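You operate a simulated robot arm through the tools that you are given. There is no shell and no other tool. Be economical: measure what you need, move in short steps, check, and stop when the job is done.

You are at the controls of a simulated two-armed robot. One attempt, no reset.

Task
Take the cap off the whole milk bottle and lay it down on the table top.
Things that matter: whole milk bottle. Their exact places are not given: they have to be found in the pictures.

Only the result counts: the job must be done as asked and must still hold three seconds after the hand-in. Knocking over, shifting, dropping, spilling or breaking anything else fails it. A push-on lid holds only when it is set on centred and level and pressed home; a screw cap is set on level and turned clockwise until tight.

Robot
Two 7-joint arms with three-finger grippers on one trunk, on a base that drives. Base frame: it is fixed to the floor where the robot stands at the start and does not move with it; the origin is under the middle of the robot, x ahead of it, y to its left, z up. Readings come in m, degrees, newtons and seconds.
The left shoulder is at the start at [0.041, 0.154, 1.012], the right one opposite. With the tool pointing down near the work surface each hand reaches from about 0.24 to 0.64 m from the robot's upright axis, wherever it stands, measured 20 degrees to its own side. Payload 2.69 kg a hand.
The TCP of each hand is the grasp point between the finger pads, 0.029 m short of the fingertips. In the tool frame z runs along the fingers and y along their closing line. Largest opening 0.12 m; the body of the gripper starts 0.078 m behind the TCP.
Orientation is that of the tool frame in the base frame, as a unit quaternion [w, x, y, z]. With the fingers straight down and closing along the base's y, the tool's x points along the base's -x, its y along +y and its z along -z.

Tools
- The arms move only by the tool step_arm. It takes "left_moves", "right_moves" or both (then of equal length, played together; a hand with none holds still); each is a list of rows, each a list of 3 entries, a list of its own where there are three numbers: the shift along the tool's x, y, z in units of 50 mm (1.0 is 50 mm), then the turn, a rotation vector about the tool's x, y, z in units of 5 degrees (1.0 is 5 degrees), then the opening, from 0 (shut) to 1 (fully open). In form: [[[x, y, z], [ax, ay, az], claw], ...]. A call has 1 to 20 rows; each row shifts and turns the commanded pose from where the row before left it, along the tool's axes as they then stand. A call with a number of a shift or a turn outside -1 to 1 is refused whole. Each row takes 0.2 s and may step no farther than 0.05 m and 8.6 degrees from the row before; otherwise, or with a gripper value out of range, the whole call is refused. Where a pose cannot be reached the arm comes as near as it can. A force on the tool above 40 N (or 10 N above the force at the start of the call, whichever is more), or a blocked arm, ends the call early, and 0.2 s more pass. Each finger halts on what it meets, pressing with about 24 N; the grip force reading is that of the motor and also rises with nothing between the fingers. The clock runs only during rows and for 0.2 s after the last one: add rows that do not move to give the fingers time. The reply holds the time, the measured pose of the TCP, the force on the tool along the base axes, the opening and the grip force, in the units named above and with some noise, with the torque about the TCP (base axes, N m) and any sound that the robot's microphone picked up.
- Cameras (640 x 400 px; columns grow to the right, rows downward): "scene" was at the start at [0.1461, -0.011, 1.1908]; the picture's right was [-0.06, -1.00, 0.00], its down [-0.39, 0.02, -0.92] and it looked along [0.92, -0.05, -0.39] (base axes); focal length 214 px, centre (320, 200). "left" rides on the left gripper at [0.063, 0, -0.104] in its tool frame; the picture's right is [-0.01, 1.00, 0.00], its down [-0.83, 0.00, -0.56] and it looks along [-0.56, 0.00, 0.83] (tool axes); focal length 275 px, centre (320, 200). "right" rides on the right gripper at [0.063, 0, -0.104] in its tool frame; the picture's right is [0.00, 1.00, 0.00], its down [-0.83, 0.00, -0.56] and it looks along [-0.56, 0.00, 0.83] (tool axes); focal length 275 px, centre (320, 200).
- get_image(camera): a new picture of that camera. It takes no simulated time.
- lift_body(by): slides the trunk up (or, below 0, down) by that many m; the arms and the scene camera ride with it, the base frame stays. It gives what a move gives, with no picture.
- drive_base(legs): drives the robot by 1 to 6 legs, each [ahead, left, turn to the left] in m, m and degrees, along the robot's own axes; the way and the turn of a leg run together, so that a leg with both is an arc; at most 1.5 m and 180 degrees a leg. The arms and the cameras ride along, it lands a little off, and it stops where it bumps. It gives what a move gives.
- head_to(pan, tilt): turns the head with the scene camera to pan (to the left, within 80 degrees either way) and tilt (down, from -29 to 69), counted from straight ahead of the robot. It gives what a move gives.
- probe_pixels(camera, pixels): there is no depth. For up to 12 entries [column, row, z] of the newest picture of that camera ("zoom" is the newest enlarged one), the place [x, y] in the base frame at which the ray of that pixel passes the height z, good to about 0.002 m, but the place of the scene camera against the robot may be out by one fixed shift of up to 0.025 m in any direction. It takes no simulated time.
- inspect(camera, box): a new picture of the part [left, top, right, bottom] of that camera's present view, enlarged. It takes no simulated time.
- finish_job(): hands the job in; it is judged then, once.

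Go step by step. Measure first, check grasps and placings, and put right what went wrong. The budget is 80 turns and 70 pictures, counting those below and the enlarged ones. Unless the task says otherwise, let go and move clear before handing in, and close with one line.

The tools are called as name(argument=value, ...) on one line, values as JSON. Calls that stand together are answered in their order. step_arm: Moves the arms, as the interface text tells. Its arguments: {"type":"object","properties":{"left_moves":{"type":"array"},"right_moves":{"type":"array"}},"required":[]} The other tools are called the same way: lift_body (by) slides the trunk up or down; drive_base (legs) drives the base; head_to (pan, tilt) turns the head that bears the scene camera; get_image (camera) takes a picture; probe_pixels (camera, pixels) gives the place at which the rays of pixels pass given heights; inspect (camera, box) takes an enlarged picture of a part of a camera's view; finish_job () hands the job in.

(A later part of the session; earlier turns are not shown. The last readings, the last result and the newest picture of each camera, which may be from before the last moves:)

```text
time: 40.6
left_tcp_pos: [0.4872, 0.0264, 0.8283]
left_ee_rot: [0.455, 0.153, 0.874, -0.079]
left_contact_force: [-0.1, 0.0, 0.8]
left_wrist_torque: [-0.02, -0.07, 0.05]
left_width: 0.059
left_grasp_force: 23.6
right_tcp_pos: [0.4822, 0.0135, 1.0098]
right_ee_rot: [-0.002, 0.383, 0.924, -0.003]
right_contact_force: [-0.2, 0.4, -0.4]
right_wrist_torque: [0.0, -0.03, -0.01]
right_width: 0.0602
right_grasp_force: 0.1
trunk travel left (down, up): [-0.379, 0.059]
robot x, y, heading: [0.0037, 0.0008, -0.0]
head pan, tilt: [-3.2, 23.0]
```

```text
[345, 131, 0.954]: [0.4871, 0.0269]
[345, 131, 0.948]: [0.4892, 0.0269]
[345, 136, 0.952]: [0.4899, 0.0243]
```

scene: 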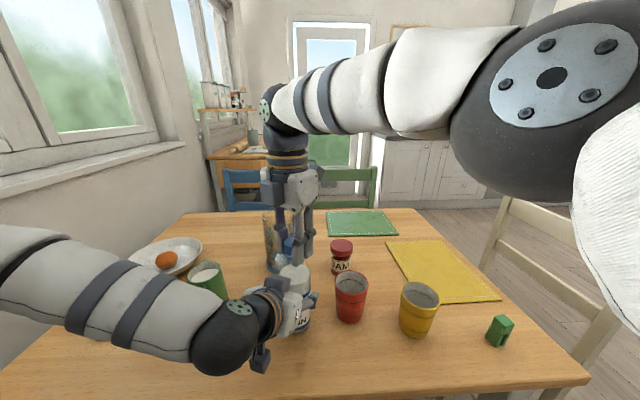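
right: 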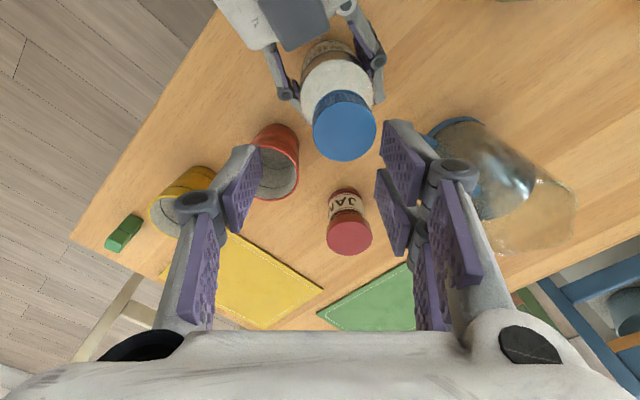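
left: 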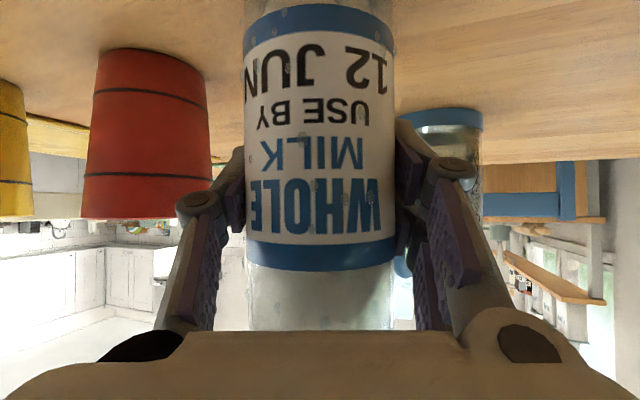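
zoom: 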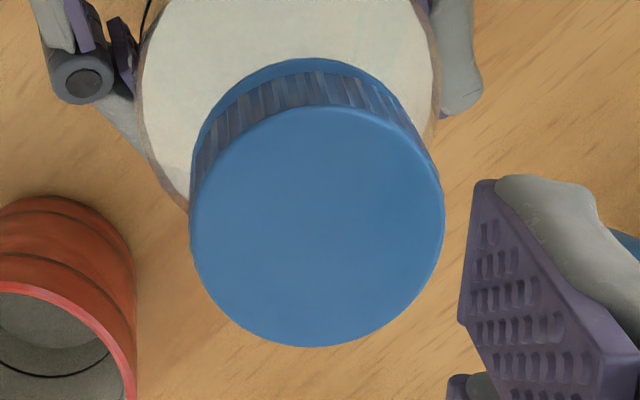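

The cap centre is now about (0.487, 0.027). I'll recentre, descend to TCP z≈0.957 and check.

step_arm(right_moves=[[[0.12, 0.26, 0], [0, 0, 0], 0.55], [[0, 0, 0.4], [0, 0, 0], 0.55], [[0, 0, 0.4], [0, 0, 0], 0.55], [[0, 0, 0.25], [0, 0, 0], 0.55], [[0, 0, 0], [0, 0, 0], 0.55]])

inspect(camera="right", box=[240, 100, 400, 240])

inspect(camera="scene", box=[240, 210, 360, 310])

```text
time: 41.8
left_tcp_pos: [0.4851, 0.0264, 0.8281]
left_ee_rot: [0.455, 0.153, 0.874, -0.079]
left_contact_force: [0.0, -0.6, 0.8]
left_wrist_torque: [-0.04, -0.13, -0.02]
left_width: 0.0591
left_grasp_force: 23.6
right_tcp_pos: [0.4856, 0.0272, 0.9592]
right_ee_rot: [-0.001, 0.383, 0.924, -0.003]
right_contact_force: [-0.2, 0.4, -0.3]
right_wrist_torque: [0.0, 0.03, -0.03]
right_width: 0.0657
right_grasp_force: 0.1
trunk travel left (down, up): [-0.379, 0.059]
robot x, y, heading: [-0.002, 0.0029, 0.1]
head pan, tilt: [-3.2, 23.0]
```

```text
2.86 times, centred on (320, 170) of right
```

zoom: 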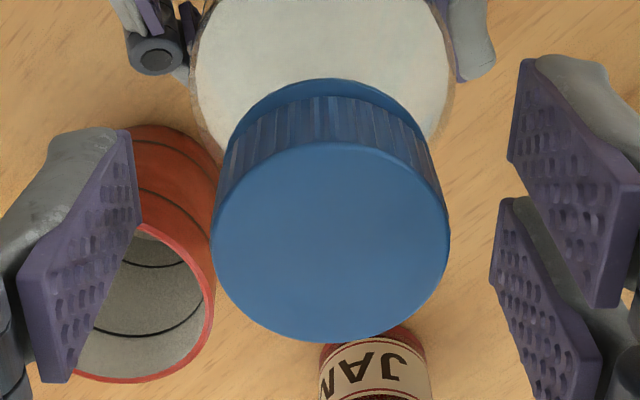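

```text
4.00 times, centred on (300, 260) of scene
```

zoom: 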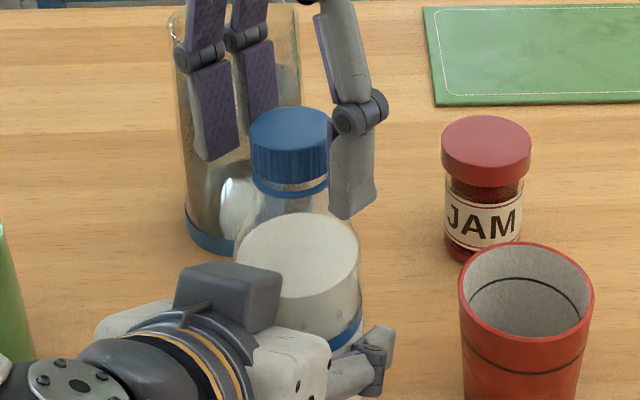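

The top ellipse's bottom edge is at row 230, against 211 in the good first grip. So I'll shift −5.5 mm along the tool's x and close.

step_arm(right_moves=[[[-0.11, 0.025, 0.03], [0, 0, 0], 0.5], [[0, 0, 0], [0, 0, 0], 0.42], [[0, 0, 0], [0, 0, 0], 0.36], [[0, 0, 0], [0, 0, 0], 0.3], [[0, 0, 0], [0, 0, 0], 0.2], [[0, 0, 0], [0, 0, 0], 0.1], [[0, 0, 0], [0, 0, 0], 0.1]])

get_image(camera="right")

```text
time: 43.4
left_tcp_pos: [0.4853, 0.0261, 0.8278]
left_ee_rot: [0.454, 0.153, 0.874, -0.079]
left_contact_force: [-1.1, 0.2, 0.1]
left_wrist_torque: [0.02, -0.16, -0.04]
left_width: 0.0593
left_grasp_force: 24.0
right_tcp_pos: [0.4914, 0.0231, 0.9569]
right_ee_rot: [-0.002, 0.382, 0.924, -0.003]
right_contact_force: [1.2, -0.1, 1.0]
right_wrist_torque: [-0.12, 0.01, 0.03]
right_width: 0.0357
right_grasp_force: 24.3
trunk travel left (down, up): [-0.379, 0.059]
robot x, y, heading: [-0.001, 0.0009, -0.2]
head pan, tilt: [-3.2, 23.0]
```

```text
32 pictures are left
```

right: 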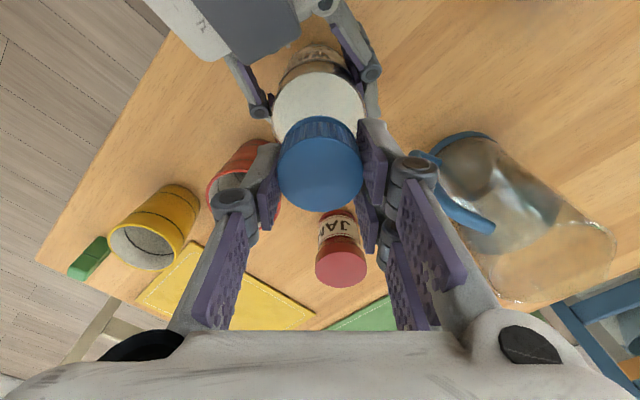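

Good grip, like the first one. I'll turn another 90° with a very slight rise and read the forces.

step_arm(right_moves=[[[0, 0, 0], [0, 0, -1], 0.1], [[0, 0, -0.003], [0, 0, -1], 0.1], [[0, 0, -0.003], [0, 0, -1], 0.1], [[0, 0, -0.003], [0, 0, -1], 0.1], [[0, 0, -0.003], [0, 0, -1], 0.1], [[0, 0, -0.003], [0, 0, -1], 0.1], [[0, 0, -0.003], [0, 0, -1], 0.1], [[0, 0, -0.003], [0, 0, -1], 0.1], [[0, 0, -0.003], [0, 0, -1], 0.1], [[0, 0, -0.003], [0, 0, -1], 0.1], [[0, 0, -0.003], [0, 0, -1], 0.1], [[0, 0, -0.003], [0, 0, -1], 0.1], [[0, 0, -0.003], [0, 0, -1], 0.1], [[0, 0, -0.003], [0, 0, -1], 0.1], [[0, 0, -0.003], [0, 0, -1], 0.1], [[0, 0, -0.003], [0, 0, -1], 0.1], [[0, 0, -0.003], [0, 0, -1], 0.1], [[0, 0, -0.003], [0, 0, -1], 0.1]])

inspect(camera="scene", box=[240, 210, 360, 310])

```text
time: 47.2
left_tcp_pos: [0.4859, 0.0264, 0.828]
left_ee_rot: [0.456, 0.153, 0.873, -0.08]
left_contact_force: [4.2, -11.7, 0.1]
left_wrist_torque: [0.95, 0.21, 0.05]
left_width: 0.0598
left_grasp_force: 23.9
right_tcp_pos: [0.4907, 0.024, 0.9569]
right_ee_rot: [-0.004, -0.384, 0.924, -0.002]
right_contact_force: [-3.7, 10.0, 3.0]
right_wrist_torque: [0.25, 0.05, -0.06]
right_width: 0.0357
right_grasp_force: 23.6
trunk travel left (down, up): [-0.379, 0.059]
robot x, y, heading: [-0.0012, 0.0036, -0.2]
head pan, tilt: [-3.2, 23.0]
```

```text
4.00 times, centred on (300, 260) of scene
```

zoom: 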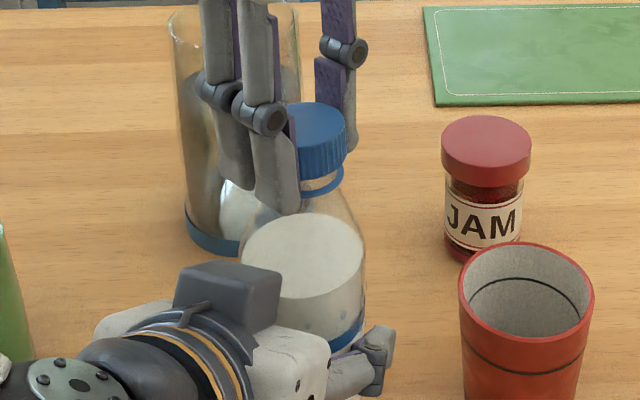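

The gap under the cap is growing (zoom (322,180)), with forces small. I'll turn another 90°.

step_arm(right_moves=[[[0, 0, -0.004], [0, 0, -1], 0.1], [[0, 0, -0.004], [0, 0, -1], 0.1], [[0, 0, -0.004], [0, 0, -1], 0.1], [[0, 0, -0.004], [0, 0, -1], 0.1], [[0, 0, -0.004], [0, 0, -1], 0.1], [[0, 0, -0.004], [0, 0, -1], 0.1], [[0, 0, -0.004], [0, 0, -1], 0.1], [[0, 0, -0.004], [0, 0, -1], 0.1], [[0, 0, -0.004], [0, 0, -1], 0.1], [[0, 0, -0.004], [0, 0, -1], 0.1], [[0, 0, -0.004], [0, 0, -1], 0.1], [[0, 0, -0.004], [0, 0, -1], 0.1], [[0, 0, -0.004], [0, 0, -1], 0.1], [[0, 0, -0.004], [0, 0, -1], 0.1], [[0, 0, -0.004], [0, 0, -1], 0.1], [[0, 0, -0.004], [0, 0, -1], 0.1], [[0, 0, -0.004], [0, 0, -1], 0.1], [[0, 0, -0.004], [0, 0, -1], 0.1]])

inspect(camera="scene", box=[240, 210, 360, 310])

```text
time: 51.0
left_tcp_pos: [0.4876, 0.0268, 0.8274]
left_ee_rot: [0.455, 0.154, 0.874, -0.081]
left_contact_force: [7.2, -2.5, 5.7]
left_wrist_torque: [0.33, 0.02, 0.06]
left_width: 0.0594
left_grasp_force: 23.9
right_tcp_pos: [0.4909, 0.0235, 0.9619]
right_ee_rot: [0.003, 0.924, -0.383, 0.0]
right_contact_force: [-3.4, 3.0, 0.0]
right_wrist_torque: [0.07, 0.06, -0.03]
right_width: 0.0354
right_grasp_force: 23.6
trunk travel left (down, up): [-0.379, 0.059]
robot x, y, heading: [0.0013, 0.0006, -0.1]
head pan, tilt: [-3.2, 23.0]
```

```text
4.00 times, centred on (300, 260) of scene
```

zoom: 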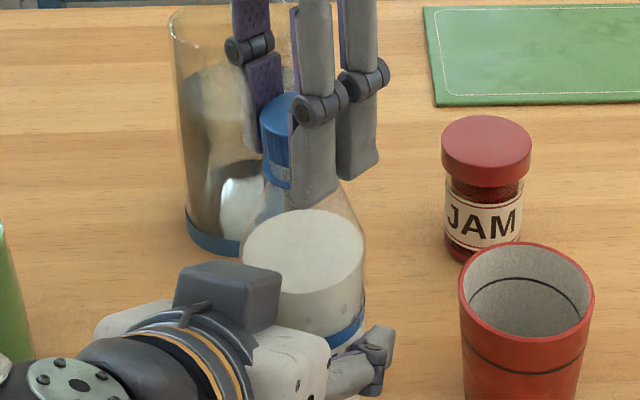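

The cap is still rising freely. I'll turn 70° more, then try a gentle lift.

step_arm(right_moves=[[[0, 0, -0.005], [0, 0, -1], 0.1], [[0, 0, -0.005], [0, 0, -1], 0.1], [[0, 0, -0.005], [0, 0, -1], 0.1], [[0, 0, -0.005], [0, 0, -1], 0.1], [[0, 0, -0.005], [0, 0, -1], 0.1], [[0, 0, -0.005], [0, 0, -1], 0.1], [[0, 0, -0.005], [0, 0, -1], 0.1], [[0, 0, -0.005], [0, 0, -1], 0.1], [[0, 0, -0.005], [0, 0, -1], 0.1], [[0, 0, -0.005], [0, 0, -1], 0.1], [[0, 0, -0.005], [0, 0, -1], 0.1], [[0, 0, -0.005], [0, 0, -1], 0.1], [[0, 0, -0.005], [0, 0, -1], 0.1], [[0, 0, -0.005], [0, 0, -1], 0.1], [[0, 0, -0.04], [0, 0, 0], 0.1]])

inspect(camera="scene", box=[240, 210, 360, 310])

```text
time: 54.2
left_tcp_pos: [0.4846, 0.0267, 0.8276]
left_ee_rot: [0.454, 0.154, 0.874, -0.081]
left_contact_force: [1.0, 4.5, 3.3]
left_wrist_torque: [-0.42, -0.15, 0.1]
left_width: 0.0589
left_grasp_force: 24.0
right_tcp_pos: [0.4913, 0.0246, 0.9672]
right_ee_rot: [0.002, 0.976, 0.216, -0.003]
right_contact_force: [0.2, -3.2, -2.9]
right_wrist_torque: [-0.05, 0.04, 0.05]
right_width: 0.0355
right_grasp_force: 24.0
trunk travel left (down, up): [-0.379, 0.059]
robot x, y, heading: [-0.0019, -0.0014, 0.1]
head pan, tilt: [-3.2, 23.0]
```

```text
4.00 times, centred on (300, 260) of scene
```

zoom: 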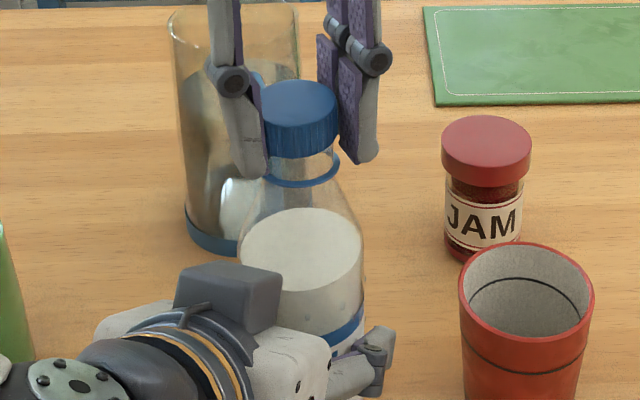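

The neck shows well below the cap and only 3 N pulls back. I'll lift 12 mm gently.

step_arm(right_moves=[[[0, 0, -0.06], [0, 0, 0], 0.1], [[0, 0, -0.06], [0, 0, 0], 0.1], [[0, 0, -0.06], [0, 0, 0], 0.1], [[0, 0, -0.06], [0, 0, 0], 0.1]])

inspect(camera="scene", box=[240, 210, 360, 310])

```text
time: 55.2
left_tcp_pos: [0.4855, 0.026, 0.8282]
left_ee_rot: [0.454, 0.155, 0.874, -0.081]
left_contact_force: [0.0, -0.7, 0.7]
left_wrist_torque: [0.0, -0.08, -0.03]
left_width: 0.059
left_grasp_force: 24.1
right_tcp_pos: [0.4907, 0.0249, 0.9794]
right_ee_rot: [0.003, 0.976, 0.217, -0.003]
right_contact_force: [-0.9, 0.6, 0.0]
right_wrist_torque: [0.04, -0.04, 0.03]
right_width: 0.036
right_grasp_force: 23.6
trunk travel left (down, up): [-0.379, 0.059]
robot x, y, heading: [0.0027, 0.0022, 0.1]
head pan, tilt: [-3.2, 23.0]
```

```text
4.00 times, centred on (300, 260) of scene
```

zoom: 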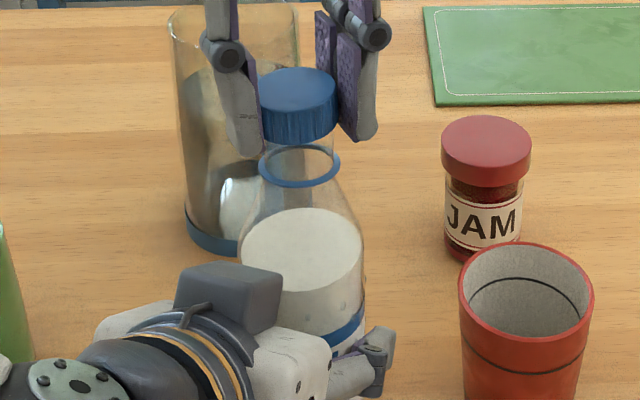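

The cap is off, but the fingertips reach about 10 mm below its rim, so it would drop on release. I'll rest it back loosely on the mouth, then regrip about 8 mm higher.

step_arm(right_moves=[[[0, 0, 0.08], [0, 0, 0], 0.1], [[0, 0, 0.08], [0, 0, 0], 0.1], [[0, 0, 0.06], [0, 0, 0], 0.1], [[0, 0, 0.02], [0, 0, 0], 0.1], [[0, 0, 0], [0, 0, 0], 0.1]])

inspect(camera="scene", box=[240, 210, 360, 310])

```text
time: 56.4
left_tcp_pos: [0.4864, 0.0263, 0.8285]
left_ee_rot: [0.454, 0.154, 0.874, -0.08]
left_contact_force: [-4.8, 0.6, -0.4]
left_wrist_torque: [-0.13, -0.46, -0.03]
left_width: 0.0591
left_grasp_force: 23.5
right_tcp_pos: [0.4917, 0.0241, 0.9662]
right_ee_rot: [0.003, 0.976, 0.216, -0.003]
right_contact_force: [3.9, 0.0, -0.3]
right_wrist_torque: [-0.05, -0.08, 0.01]
right_width: 0.036
right_grasp_force: 23.9
trunk travel left (down, up): [-0.379, 0.059]
robot x, y, heading: [-0.0018, 0.0005, -0.1]
head pan, tilt: [-3.2, 23.0]
```

```text
4.00 times, centred on (300, 260) of scene
```

zoom: 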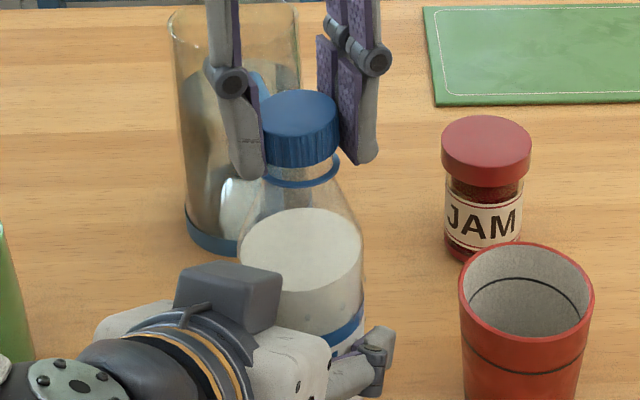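

The cap surrounds the neck again. I'll lower 1 mm, open, rise 9 mm and close.

step_arm(right_moves=[[[0, 0, 0.02], [0, 0, 0], 0.1], [[0, 0, 0], [0, 0, 0], 0.28], [[0, 0, 0], [0, 0, 0], 0.36], [[0, 0, 0], [0, 0, 0], 0.42], [[0, 0, 0], [0, 0, 0], 0.42], [[0, 0, -0.1], [0, 0, 0], 0.42], [[0, 0, -0.1], [0, 0, 0], 0.42], [[0, 0, 0], [0, 0, 0], 0.42]])

inspect(camera="scene", box=[240, 210, 360, 310])

inspect(camera="right", box=[240, 100, 400, 240])

```text
time: 58.2
left_tcp_pos: [0.4855, 0.0265, 0.8275]
left_ee_rot: [0.455, 0.153, 0.874, -0.08]
left_contact_force: [0.3, 0.8, 0.4]
left_wrist_torque: [-0.02, 0.01, 0.01]
left_width: 0.0586
left_grasp_force: 24.3
right_tcp_pos: [0.4906, 0.0253, 0.9752]
right_ee_rot: [0.003, 0.976, 0.216, -0.003]
right_contact_force: [-0.2, -0.1, -0.7]
right_wrist_torque: [-0.03, -0.01, -0.01]
right_width: 0.0507
right_grasp_force: 0.1
trunk travel left (down, up): [-0.379, 0.059]
robot x, y, heading: [0.0016, -0.0025, -0.1]
head pan, tilt: [-3.2, 23.0]
```

```text
4.00 times, centred on (300, 260) of scene
```

zoom: 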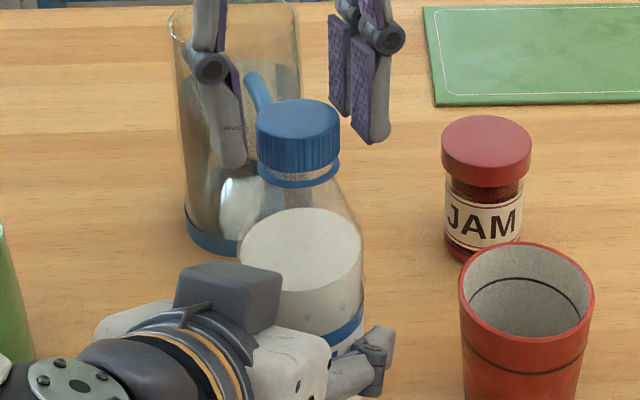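

```text
2.86 times, centred on (320, 170) of right
```

zoom: 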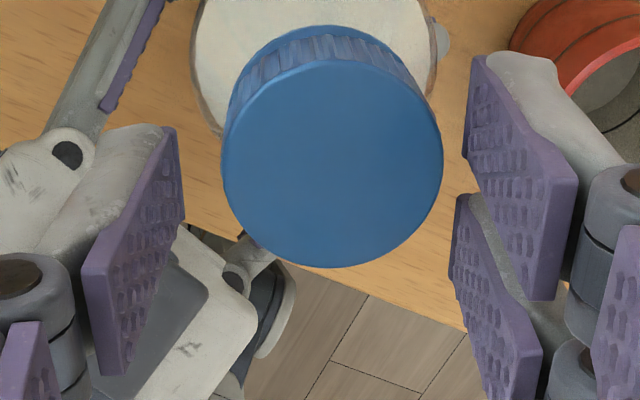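

The cap slid down a few mm and the fingertips are now about level with its rim, as wanted. I'll close here and lift.

step_arm(right_moves=[[[0, 0.03, 0], [0, 0, 0], 0.36], [[0, 0, 0], [0, 0, 0], 0.32], [[0, 0, 0], [0, 0, 0], 0.28], [[0, 0, 0], [0, 0, 0], 0.2], [[0, 0, 0], [0, 0, 0], 0.1], [[0, 0, 0], [0, 0, 0], 0.1], [[0, 0, -0.1], [0, 0, 0], 0.1], [[0, 0, -0.1], [0, 0, 0], 0.1], [[0, 0, -0.1], [0, 0, 0], 0.1]])

inspect(camera="scene", box=[240, 210, 360, 310])

```text
time: 60.2
left_tcp_pos: [0.4867, 0.0268, 0.83]
left_ee_rot: [0.458, 0.154, 0.872, -0.081]
left_contact_force: [2.5, -2.4, 21.0]
left_wrist_torque: [0.17, -0.13, -0.01]
left_width: 0.0597
left_grasp_force: 23.8
right_tcp_pos: [0.4916, 0.0212, 0.9904]
right_ee_rot: [0.001, 0.976, 0.216, -0.005]
right_contact_force: [-2.0, 2.1, -25.2]
right_wrist_torque: [0.06, 0.3, 0.05]
right_width: 0.0364
right_grasp_force: 24.0
trunk travel left (down, up): [-0.379, 0.059]
robot x, y, heading: [0.0003, -0.0004, -0.1]
head pan, tilt: [-3.2, 23.0]
```

```text
4.00 times, centred on (300, 260) of scene
```

zoom: 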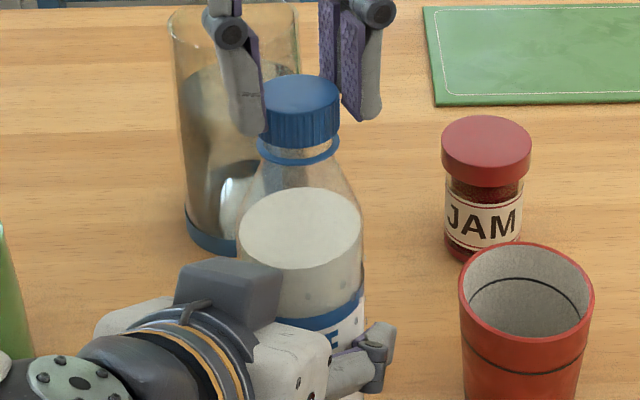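

The thread caught again and the lift dragged the bottle up about 10 mm through the left grip (25 N pull). I'll push down with the right hand to set the bottle back on the table, watching the force.

step_arm(right_moves=[[[0, 0, 0.05], [0, 0, 0], 0.1], [[0, 0, 0.05], [0, 0, 0], 0.1], [[0, 0, 0.04], [0, 0, 0], 0.1], [[0, 0, 0.04], [0, 0, 0], 0.1], [[0, 0, 0.04], [0, 0, 0], 0.1], [[0, 0, 0.04], [0, 0, 0], 0.1]])

inspect(camera="scene", box=[240, 210, 360, 310])

get_image(camera="left")

```text
time: 61.6
left_tcp_pos: [0.4845, 0.0255, 0.8256]
left_ee_rot: [0.452, 0.154, 0.875, -0.08]
left_contact_force: [-3.4, 0.4, -23.5]
left_wrist_torque: [0.07, 0.0, 0.02]
left_width: 0.0593
left_grasp_force: 23.7
right_tcp_pos: [0.4937, 0.0216, 0.9766]
right_ee_rot: [0.003, 0.976, 0.216, 0.0]
right_contact_force: [3.1, 0.6, 19.2]
right_wrist_torque: [0.03, -0.37, -0.03]
right_width: 0.0367
right_grasp_force: 24.1
trunk travel left (down, up): [-0.379, 0.059]
robot x, y, heading: [0.0003, -0.0017, -0.1]
head pan, tilt: [-3.2, 23.0]
```

```text
4.00 times, centred on (300, 260) of scene
```

zoom: 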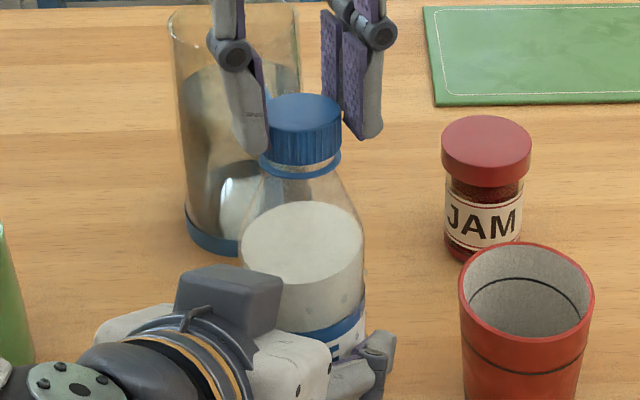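

```text
22 pictures are left
```

left: 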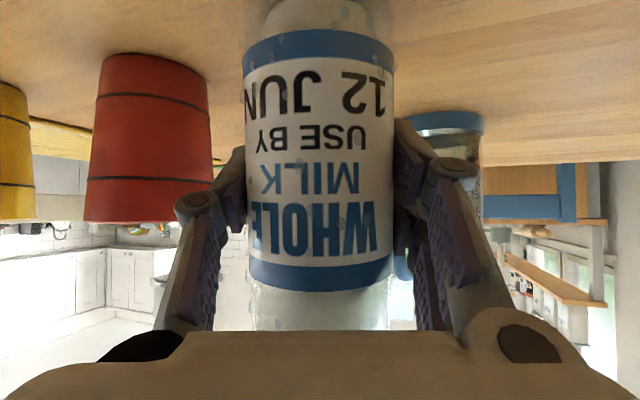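

The bottle is coming down but is still a few mm up (band at left row 275 vs 255 earlier). I'll push down another 6 mm.

step_arm(right_moves=[[[0, 0, 0.04], [0, 0, 0], 0.1], [[0, 0, 0.04], [0, 0, 0], 0.1], [[0, 0, 0.04], [0, 0, 0], 0.1]])

get_image(camera="left")

```text
time: 62.4
left_tcp_pos: [0.4856, 0.0264, 0.8287]
left_ee_rot: [0.455, 0.154, 0.873, -0.08]
left_contact_force: [-3.5, -2.5, -21.7]
left_wrist_torque: [0.0, 0.11, -0.04]
left_width: 0.0591
left_grasp_force: 23.9
right_tcp_pos: [0.4909, 0.022, 0.9726]
right_ee_rot: [0.002, 0.976, 0.216, -0.002]
right_contact_force: [1.4, 1.9, 28.7]
right_wrist_torque: [0.17, -0.14, 0.0]
right_width: 0.0366
right_grasp_force: 23.8
trunk travel left (down, up): [-0.379, 0.059]
robot x, y, heading: [-0.0018, 0.0005, 0.3]
head pan, tilt: [-3.2, 23.0]
```

```text
21 pictures are left
```

left: 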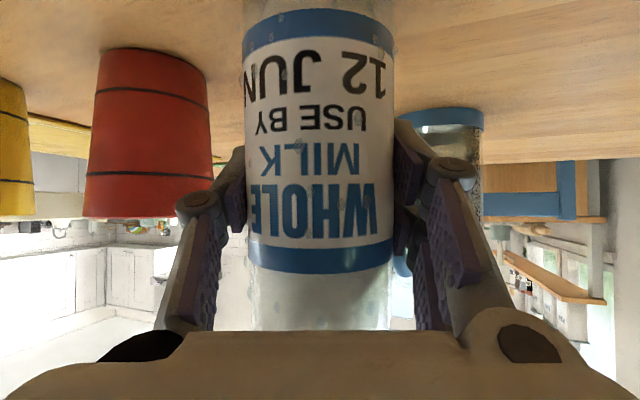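

The band is at rows 245–274, against 237–269 at the first grip, so about 3 mm remains. I'll push 4 mm more.

step_arm(right_moves=[[[0, 0, 0.04], [0, 0, 0], 0.1], [[0, 0, 0.04], [0, 0, 0], 0.1]])

get_image(camera="left")

```text
time: 63.0
left_tcp_pos: [0.4864, 0.0261, 0.8286]
left_ee_rot: [0.455, 0.153, 0.873, -0.079]
left_contact_force: [-3.0, -1.7, -18.6]
left_wrist_torque: [-0.21, -0.01, -0.01]
left_width: 0.0593
left_grasp_force: 24.0
right_tcp_pos: [0.4908, 0.0229, 0.9687]
right_ee_rot: [0.002, 0.976, 0.216, -0.003]
right_contact_force: [0.1, 0.7, 28.4]
right_wrist_torque: [0.27, -0.06, -0.02]
right_width: 0.0368
right_grasp_force: 24.1
trunk travel left (down, up): [-0.379, 0.059]
robot x, y, heading: [-0.0005, 0.0012, 0.0]
head pan, tilt: [-3.2, 23.0]
```

```text
20 pictures are left
```

left: 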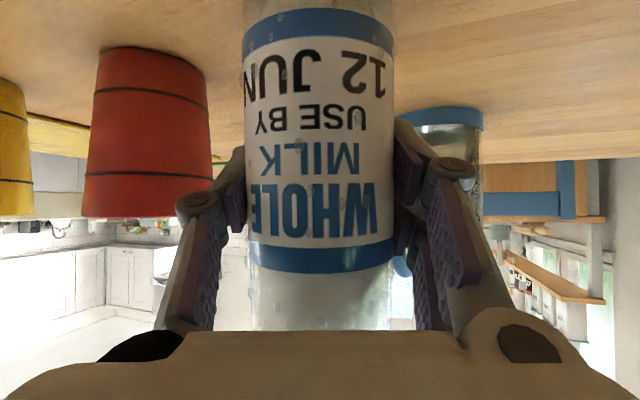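

The bottle is back down and the cap is now slipping in the fingers, so I'll stop pushing. I'll release, rise, and unwind the wrist for a fresh unscrewing stroke.

step_arm(right_moves=[[[0, 0, -0.02], [0, 0, 0], 0.1], [[0, 0, 0], [0, 0, 0], 0.45], [[0, 0, 0], [0, 0, 0], 0.45], [[0, 0, -0.4], [0, 0, 0], 0.5], [[0, 0, -0.4], [0, 0, 0], 0.5], [[0, 0, 0], [0, 0, 1], 0.5], [[0, 0, 0], [0, 0, 1], 0.5], [[0, 0, 0], [0, 0, 1], 0.5], [[0, 0, 0], [0, 0, 1], 0.5], [[0, 0, 0], [0, 0, 1], 0.5], [[0, 0, 0], [0, 0, 1], 0.5], [[0, 0, 0], [0, 0, 1], 0.5], [[0, 0, 0], [0, 0, 1], 0.5], [[0, 0, 0], [0, 0, 1], 0.5], [[0, 0, 0], [0, 0, 1], 0.5], [[0, 0, 0], [0, 0, 1], 0.5], [[0, 0, 0], [0, 0, 1], 0.5], [[0, 0, 0], [0, 0, 1], 0.5], [[0, 0, 0], [0, 0, 1], 0.5], [[0, 0, 0], [0, 0, 1], 0.5]])

step_arm(right_moves=[[[0, 0, 0], [0, 0, 1], 0.5], [[0, 0, 0], [0, 0, 1], 0.5], [[0, 0, 0], [0, 0, 1], 0.5], [[0, 0, 0], [0, 0, 1], 0.5], [[0, 0, 0], [0, 0, 1], 0.5], [[0, 0, 0], [0, 0, 1], 0.5], [[0, 0, 0], [0, 0, 1], 0.5], [[0, 0, 0], [0, 0, 1], 0.5], [[0, 0, 0], [0, 0, 1], 0.5], [[0, 0, 0], [0, 0, 1], 0.5], [[0, 0, 0], [0, 0, 1], 0.5], [[0, 0, 0], [0, 0, 1], 0.5], [[0, 0, 0], [0, 0, 1], 0.5], [[0, 0, 0], [0, 0, 1], 0.5], [[0, 0, 0], [0, 0, 1], 0.5], [[0, 0, 0], [0, 0, 1], 0.5], [[0, 0, 0], [0, 0, 1], 0.5], [[0, 0, 0], [0, 0, 1], 0.5], [[0, 0, 0], [0, 0, 1], 0.5], [[0, 0, 0], [0, 0, 1], 0.5]])

step_arm(right_moves=[[[0, 0, 0], [0, 0, 1], 0.5], [[0, 0, 0], [0, 0, 1], 0.5], [[0, 0, 0], [0, 0, 1], 0.5], [[0, 0, 0], [0, 0, 1], 0.5], [[0, 0, 0], [0, 0, 1], 0.5], [[0, 0, 0], [0, 0, 1], 0.5], [[0, 0, 0], [0, 0, 1], 0.5], [[0, 0, 0], [0, 0, 1], 0.5], [[0, 0, 0], [0, 0, 1], 0.5], [[0, 0, 0], [0, 0, 1], 0.5], [[0, 0, 0], [0, 0, 1], 0.5], [[0, 0, 0], [0, 0, 1], 0.5], [[0, 0, 0], [0, 0, 1], 0.5], [[0, 0, 0], [0, 0, 1], 0.5], [[0, 0, 0], [0, 0, 1], 0.5]])

inspect(camera="right", box=[240, 70, 400, 190])

inspect(camera="scene", box=[240, 210, 360, 310])

```text
time: 67.2
left_tcp_pos: [0.4858, 0.0262, 0.8285]
left_ee_rot: [0.455, 0.153, 0.873, -0.079]
left_contact_force: [0.3, 0.0, 9.5]
left_wrist_torque: [-0.06, -0.41, 0.0]
left_width: 0.0593
left_grasp_force: 23.9
right_tcp_pos: [0.4916, 0.0234, 1.009]
right_ee_rot: [0.004, 0.906, -0.423, 0.0]
right_contact_force: [0.8, 0.4, 1.3]
right_wrist_torque: [0.03, -0.02, 0.02]
right_width: 0.06
right_grasp_force: 0.1
trunk travel left (down, up): [-0.379, 0.059]
robot x, y, heading: [0.0, 0.0012, 0.2]
head pan, tilt: [-3.2, 23.0]
```

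```text
time: 71.4
left_tcp_pos: [0.4846, 0.0261, 0.8281]
left_ee_rot: [0.455, 0.154, 0.873, -0.08]
left_contact_force: [-0.6, 0.2, 7.1]
left_wrist_torque: [-0.07, -0.14, 0.04]
left_width: 0.0592
left_grasp_force: 23.8
right_tcp_pos: [0.4917, 0.0211, 1.0091]
right_ee_rot: [-0.003, -0.258, 0.966, -0.003]
right_contact_force: [-1.0, -0.3, 0.3]
right_wrist_torque: [0.02, -0.02, -0.02]
right_width: 0.0601
right_grasp_force: 0.2
trunk travel left (down, up): [-0.379, 0.059]
robot x, y, heading: [-0.0018, -0.0032, 0.1]
head pan, tilt: [-3.2, 23.0]
```

```text
time: 74.6
left_tcp_pos: [0.4858, 0.0258, 0.829]
left_ee_rot: [0.456, 0.154, 0.873, -0.08]
left_contact_force: [-0.2, 0.0, 3.3]
left_wrist_torque: [-0.05, -0.11, 0.0]
left_width: 0.0592
left_grasp_force: 24.4
right_tcp_pos: [0.4928, 0.0219, 1.0078]
right_ee_rot: [-0.001, 0.383, 0.924, -0.003]
right_contact_force: [-0.7, -0.2, -0.4]
right_wrist_torque: [0.0, 0.0, 0.03]
right_width: 0.06
right_grasp_force: 0.0
trunk travel left (down, up): [-0.379, 0.059]
robot x, y, heading: [0.0028, 0.0005, -0.1]
head pan, tilt: [-3.2, 23.0]
```

```text
3.33 times, centred on (320, 130) of right
```

zoom: 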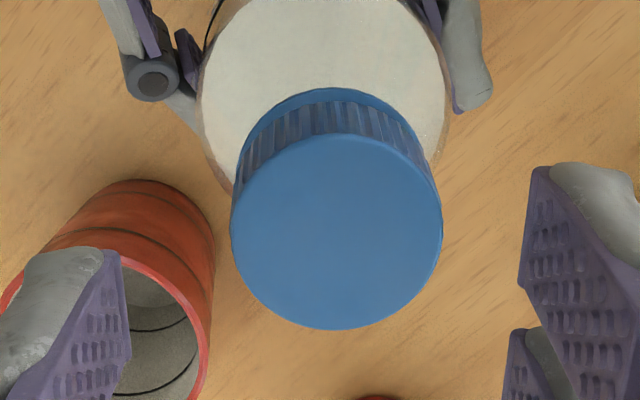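

```text
4.00 times, centred on (300, 260) of scene
```

zoom: 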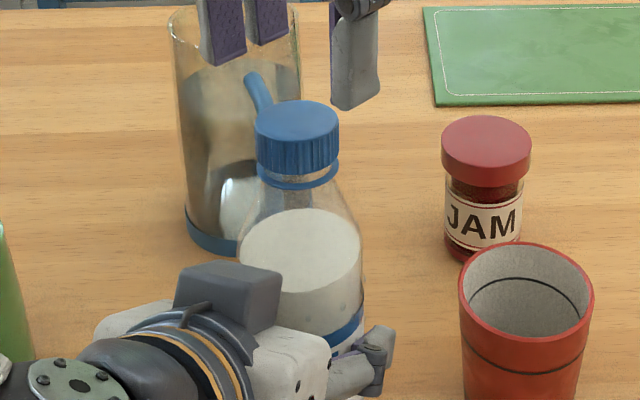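

The bottle is upright and back down, with the cap resting a little above the ring. I'll probe the cap centre (right px (325,140)).

probe_pixels(camera="right", pixels=[[325, 140, 0.958], [325, 140, 0.953], [320, 153, 0.958], [320, 163, 0.958]])

```text
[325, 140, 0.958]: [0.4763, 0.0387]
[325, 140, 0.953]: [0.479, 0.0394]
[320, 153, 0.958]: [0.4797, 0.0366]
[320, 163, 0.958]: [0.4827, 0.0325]
```

Those probes used an older picture, so I'll rely on geometry: the cap is within 2 mm of the tool axis. I'll descend to z≈0.974, with the tips level with the rim, and close.

step_arm(right_moves=[[[0, 0.04, 0.3], [0, 0, 0], 0.5], [[0, 0, 0.38], [0, 0, 0], 0.5], [[0, 0, 0], [0, 0, 0], 0.42], [[0, 0, 0], [0, 0, 0], 0.36], [[0, 0, 0], [0, 0, 0], 0.32], [[0, 0, 0], [0, 0, 0], 0.26], [[0, 0, 0], [0, 0, 0], 0.1], [[0, 0, 0], [0, 0, 0], 0.1]])

get_image(camera="right")

```text
time: 76.4
left_tcp_pos: [0.4859, 0.0252, 0.8279]
left_ee_rot: [0.454, 0.154, 0.874, -0.081]
left_contact_force: [-1.1, -0.4, 2.4]
left_wrist_torque: [0.05, -0.26, -0.03]
left_width: 0.0592
left_grasp_force: 23.4
right_tcp_pos: [0.4946, 0.023, 0.9751]
right_ee_rot: [-0.002, 0.383, 0.924, -0.003]
right_contact_force: [1.3, 1.2, 0.8]
right_wrist_torque: [0.05, -0.05, 0.0]
right_width: 0.0378
right_grasp_force: 24.1
trunk travel left (down, up): [-0.379, 0.059]
robot x, y, heading: [0.0022, -0.0031, -0.1]
head pan, tilt: [-3.2, 23.0]
```

```text
17 pictures are left
```

right: 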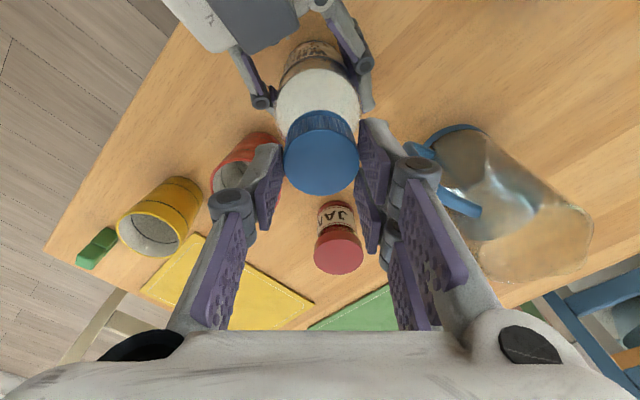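

Gripped at width 0.038. I'll unscrew 90° with a tiny rise.

step_arm(right_moves=[[[0, 0, 0], [0, 0, -1], 0.1], [[0, 0, -0.003], [0, 0, -1], 0.1], [[0, 0, -0.003], [0, 0, -1], 0.1], [[0, 0, -0.003], [0, 0, -1], 0.1], [[0, 0, -0.003], [0, 0, -1], 0.1], [[0, 0, -0.003], [0, 0, -1], 0.1], [[0, 0, -0.003], [0, 0, -1], 0.1], [[0, 0, -0.003], [0, 0, -1], 0.1], [[0, 0, -0.003], [0, 0, -1], 0.1], [[0, 0, -0.003], [0, 0, -1], 0.1], [[0, 0, -0.003], [0, 0, -1], 0.1], [[0, 0, -0.003], [0, 0, -1], 0.1], [[0, 0, -0.003], [0, 0, -1], 0.1], [[0, 0, -0.003], [0, 0, -1], 0.1], [[0, 0, -0.003], [0, 0, -1], 0.1], [[0, 0, -0.003], [0, 0, -1], 0.1], [[0, 0, -0.003], [0, 0, -1], 0.1], [[0, 0, -0.003], [0, 0, -1], 0.1]])

```text
time: 80.2
left_tcp_pos: [0.4858, 0.0265, 0.8278]
left_ee_rot: [0.456, 0.153, 0.873, -0.08]
left_contact_force: [2.5, -13.1, -3.0]
left_wrist_torque: [1.22, 0.15, 0.3]
left_width: 0.0611
left_grasp_force: 23.6
right_tcp_pos: [0.4943, 0.0243, 0.9754]
right_ee_rot: [-0.004, -0.383, 0.924, -0.002]
right_contact_force: [-0.9, 12.4, 1.9]
right_wrist_torque: [0.45, 0.05, -0.36]
right_width: 0.0361
right_grasp_force: 23.8
trunk travel left (down, up): [-0.379, 0.059]
robot x, y, heading: [-0.0002, 0.0027, 0.0]
head pan, tilt: [-3.2, 23.0]
```

There is notable torque (−0.36 N·m) now. I'll check visually whether the cap or the bottle is turning.

get_image(camera="left")

inspect(camera="scene", box=[240, 210, 360, 310])

```text
16 pictures are left
```

left: 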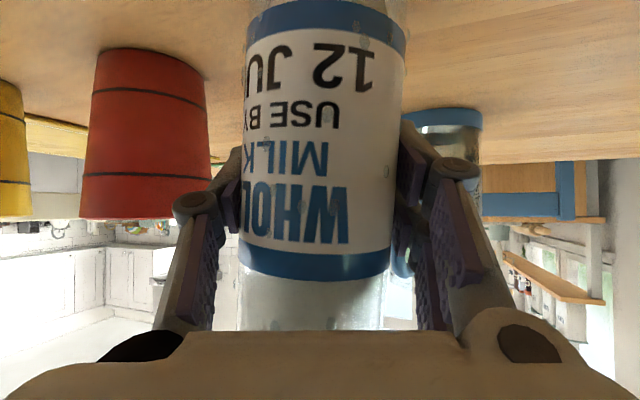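

```text
4.00 times, centred on (300, 260) of scene
```

zoom: 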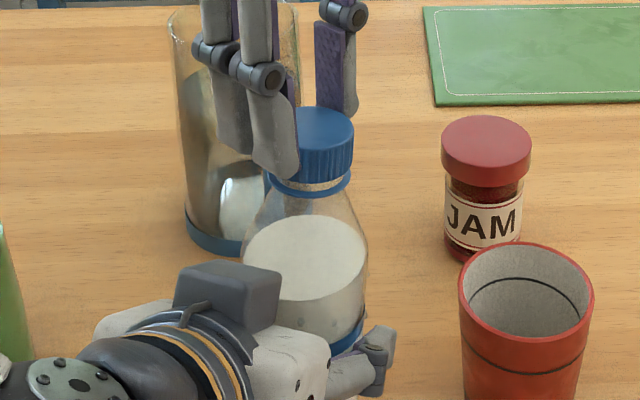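

The bottle slipped about 25° in the left grip and leans a little, so the cap may be jammed off-centre in my fingers. I'll look from the right camera.

get_image(camera="right")

```text
14 pictures are left
```

right: 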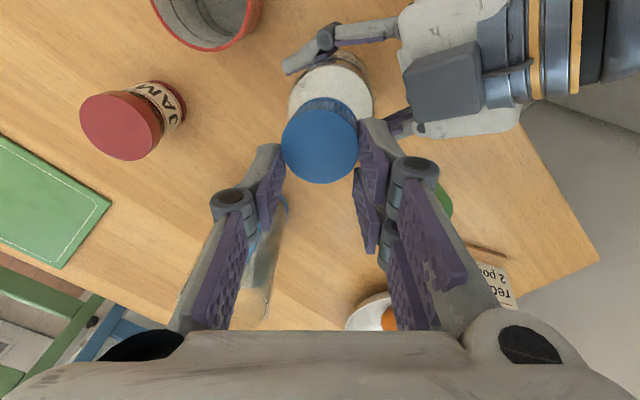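

The cap has slid to one side of the pads (centre row ~147 vs ~168 expected, about 10 mm off). I'll open and look at it at rest.

step_arm(right_moves=[[[0, 0, 0], [0, 0, 0], 0.4], [[0, 0, 0], [0, 0, 0], 0.55], [[0, 0, 0], [0, 0, 0], 0.55], [[0, 0, 0], [0, 0, 0], 0.55]])

get_image(camera="right")

```text
time: 81.2
left_tcp_pos: [0.4857, 0.0276, 0.8284]
left_ee_rot: [0.456, 0.153, 0.873, -0.08]
left_contact_force: [0.6, 1.8, 1.1]
left_wrist_torque: [0.04, -0.18, 0.02]
left_width: 0.0593
left_grasp_force: 23.9
right_tcp_pos: [0.4947, 0.0242, 0.9769]
right_ee_rot: [-0.004, -0.383, 0.924, -0.002]
right_contact_force: [-0.6, -0.8, -0.7]
right_wrist_torque: [0.0, -0.01, -0.01]
right_width: 0.066
right_grasp_force: 0.0
trunk travel left (down, up): [-0.379, 0.059]
robot x, y, heading: [0.0021, 0.0024, -0.1]
head pan, tilt: [-3.2, 23.0]
```

```text
13 pictures are left
```

right: 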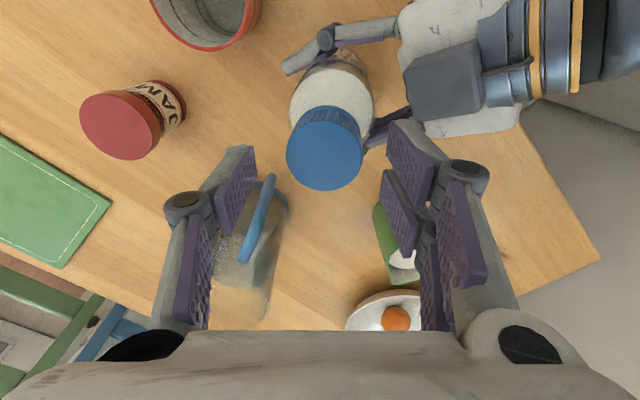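

The cap top is at columns 286–362 with its bottom edge at row 190, so the centre is about (324,157). I'll probe.

probe_pixels(camera="right", pixels=[[324, 157, 0.956], [324, 157, 0.952], [324, 157, 0.96], [320, 168, 0.957]])

```text
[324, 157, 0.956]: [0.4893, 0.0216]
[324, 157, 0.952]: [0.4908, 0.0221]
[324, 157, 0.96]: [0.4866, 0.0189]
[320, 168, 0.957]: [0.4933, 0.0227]
```

The cap centre is ~6 mm toward the tool's +x. I'll recentre, lower 3 mm, and grip again at this yaw, which leaves 170° of stroke.

step_arm(right_moves=[[[0.12, 0.04, 0], [0, 0, 0], 0.5], [[0, 0, 0.07], [0, 0, 0], 0.42], [[0, 0, 0], [0, 0, 0], 0.36], [[0, 0, 0], [0, 0, 0], 0.32], [[0, 0, 0], [0, 0, 0], 0.26], [[0, 0, 0], [0, 0, 0], 0.1], [[0, 0, 0], [0, 0, 0], 0.1]])

step_arm(right_moves=[[[0, 0, 0], [0, 0, -1], 0.1], [[0, 0, -0.003], [0, 0, -1], 0.1], [[0, 0, -0.003], [0, 0, -1], 0.1], [[0, 0, -0.003], [0, 0, -1], 0.1], [[0, 0, -0.003], [0, 0, -1], 0.1], [[0, 0, -0.003], [0, 0, -1], 0.1], [[0, 0, -0.003], [0, 0, -1], 0.1], [[0, 0, -0.003], [0, 0, -1], 0.1], [[0, 0, -0.003], [0, 0, -1], 0.1]])

get_image(camera="right")

```text
time: 82.8
left_tcp_pos: [0.4861, 0.0266, 0.8293]
left_ee_rot: [0.456, 0.154, 0.873, -0.08]
left_contact_force: [1.6, -4.6, -0.2]
left_wrist_torque: [0.54, -0.14, -0.03]
left_width: 0.0593
left_grasp_force: 23.8
right_tcp_pos: [0.4879, 0.0214, 0.9728]
right_ee_rot: [-0.003, -0.383, 0.924, -0.001]
right_contact_force: [-1.2, 4.4, 0.7]
right_wrist_torque: [0.14, 0.14, 0.03]
right_width: 0.0374
right_grasp_force: 23.8
trunk travel left (down, up): [-0.379, 0.059]
robot x, y, heading: [0.0002, -0.0009, -0.0]
head pan, tilt: [-3.2, 23.0]
```

```text
time: 84.8
left_tcp_pos: [0.485, 0.0262, 0.8278]
left_ee_rot: [0.454, 0.154, 0.874, -0.08]
left_contact_force: [3.1, -6.6, -0.3]
left_wrist_torque: [0.03, 0.05, 0.74]
left_width: 0.0586
left_grasp_force: 23.7
right_tcp_pos: [0.488, 0.0219, 0.9734]
right_ee_rot: [0.004, 0.708, -0.707, 0.0]
right_contact_force: [-0.7, 4.3, 0.6]
right_wrist_torque: [0.4, 0.01, -0.81]
right_width: 0.0368
right_grasp_force: 24.1
trunk travel left (down, up): [-0.379, 0.059]
robot x, y, heading: [-0.0031, 0.0014, -0.1]
head pan, tilt: [-3.2, 23.0]
```

```text
12 pictures are left
```

right: 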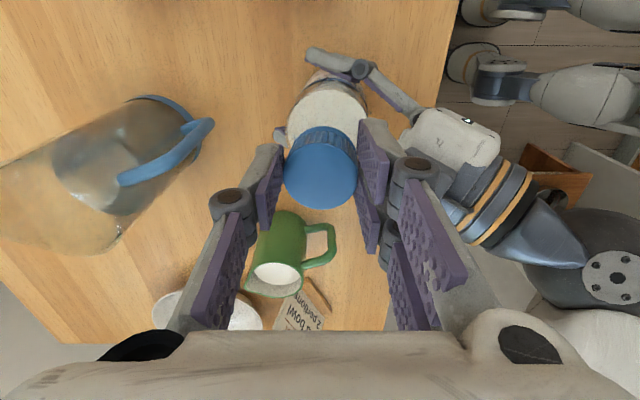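

The torque is now −0.8 N·m and the cap sits cocked (width 0.037), because the bottle leans a few degrees in the left grip. I'll open the right hand around the cap as a guard, and let the bottle settle upright by opening the left slightly. Then I'll regrip it.

step_arm(right_moves=[[[0, 0, 0], [0, 0, 0], 0.4], [[0, 0, 0], [0, 0, 0], 0.55], [[0, 0, 0], [0, 0, 0], 0.6], [[0, 0, 0], [0, 0, 0], 0.6]])

step_arm(left_moves=[[[0, 0, 0], [0, 0, 0], 0.52], [[0, 0, 0], [0, 0, 0], 0.56], [[0, 0, 0], [0, 0, 0], 0.6], [[0, 0, 0], [0, 0, 0], 0.62], [[0, 0, 0], [0, 0, 0], 0.62], [[0, 0, 0], [0, 0, 0], 0.62], [[0, 0, 0], [0, 0, 0], 0.62]])

get_image(camera="left")

get_image(camera="right")

```text
time: 85.8
left_tcp_pos: [0.4849, 0.0266, 0.8271]
left_ee_rot: [0.455, 0.153, 0.873, -0.08]
left_contact_force: [-1.2, -0.5, 0.2]
left_wrist_torque: [-0.04, -0.03, -0.02]
left_width: 0.0587
left_grasp_force: 24.5
right_tcp_pos: [0.488, 0.0212, 0.9727]
right_ee_rot: [0.003, 0.707, -0.707, 0.0]
right_contact_force: [0.3, -0.3, -0.4]
right_wrist_torque: [-0.01, 0.0, 0.04]
right_width: 0.0718
right_grasp_force: 0.1
trunk travel left (down, up): [-0.379, 0.059]
robot x, y, heading: [0.0008, 0.0014, -0.1]
head pan, tilt: [-3.2, 23.0]
```

```text
time: 87.4
left_tcp_pos: [0.4859, 0.0257, 0.828]
left_ee_rot: [0.455, 0.153, 0.874, -0.079]
left_contact_force: [-0.4, -0.4, 0.1]
left_wrist_torque: [-0.02, -0.01, -0.01]
left_width: 0.0744
left_grasp_force: 0.0
right_tcp_pos: [0.4868, 0.0221, 0.9736]
right_ee_rot: [0.003, 0.707, -0.707, -0.001]
right_contact_force: [-0.4, 0.6, -0.3]
right_wrist_torque: [0.02, -0.01, 0.0]
right_width: 0.0721
right_grasp_force: 0.3
trunk travel left (down, up): [-0.379, 0.059]
robot x, y, heading: [-0.0007, 0.003, -0.1]
head pan, tilt: [-3.2, 23.0]
```

```text
11 pictures are left
```

left: 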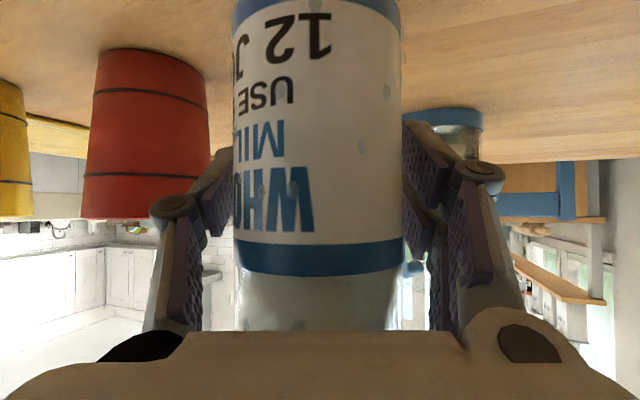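

```text
10 pictures are left
```

right: 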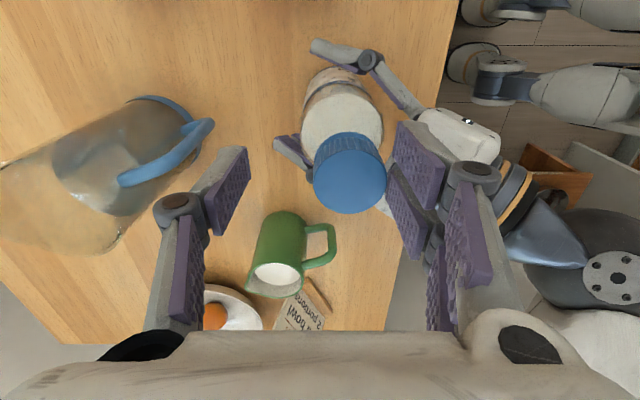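

The bottle has settled upright nearer the robot: its cap is now at right px (350,183). I'll probe the cap.

probe_pixels(camera="right", pixels=[[350, 183, 0.954], [350, 183, 0.949], [314, 183, 0.952], [386, 183, 0.952]])

probe_pixels(camera="left", pixels=[[233, 160, 0.83], [403, 160, 0.83], [318, 272, 0.86], [318, 272, 0.855], [318, 272, 0.85]])

```text
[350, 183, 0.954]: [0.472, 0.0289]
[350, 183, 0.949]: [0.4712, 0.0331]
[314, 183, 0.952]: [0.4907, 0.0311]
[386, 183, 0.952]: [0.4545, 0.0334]
```

```text
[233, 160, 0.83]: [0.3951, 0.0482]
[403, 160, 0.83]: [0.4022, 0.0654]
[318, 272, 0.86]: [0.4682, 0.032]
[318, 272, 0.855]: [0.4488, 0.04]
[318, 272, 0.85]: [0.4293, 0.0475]
```

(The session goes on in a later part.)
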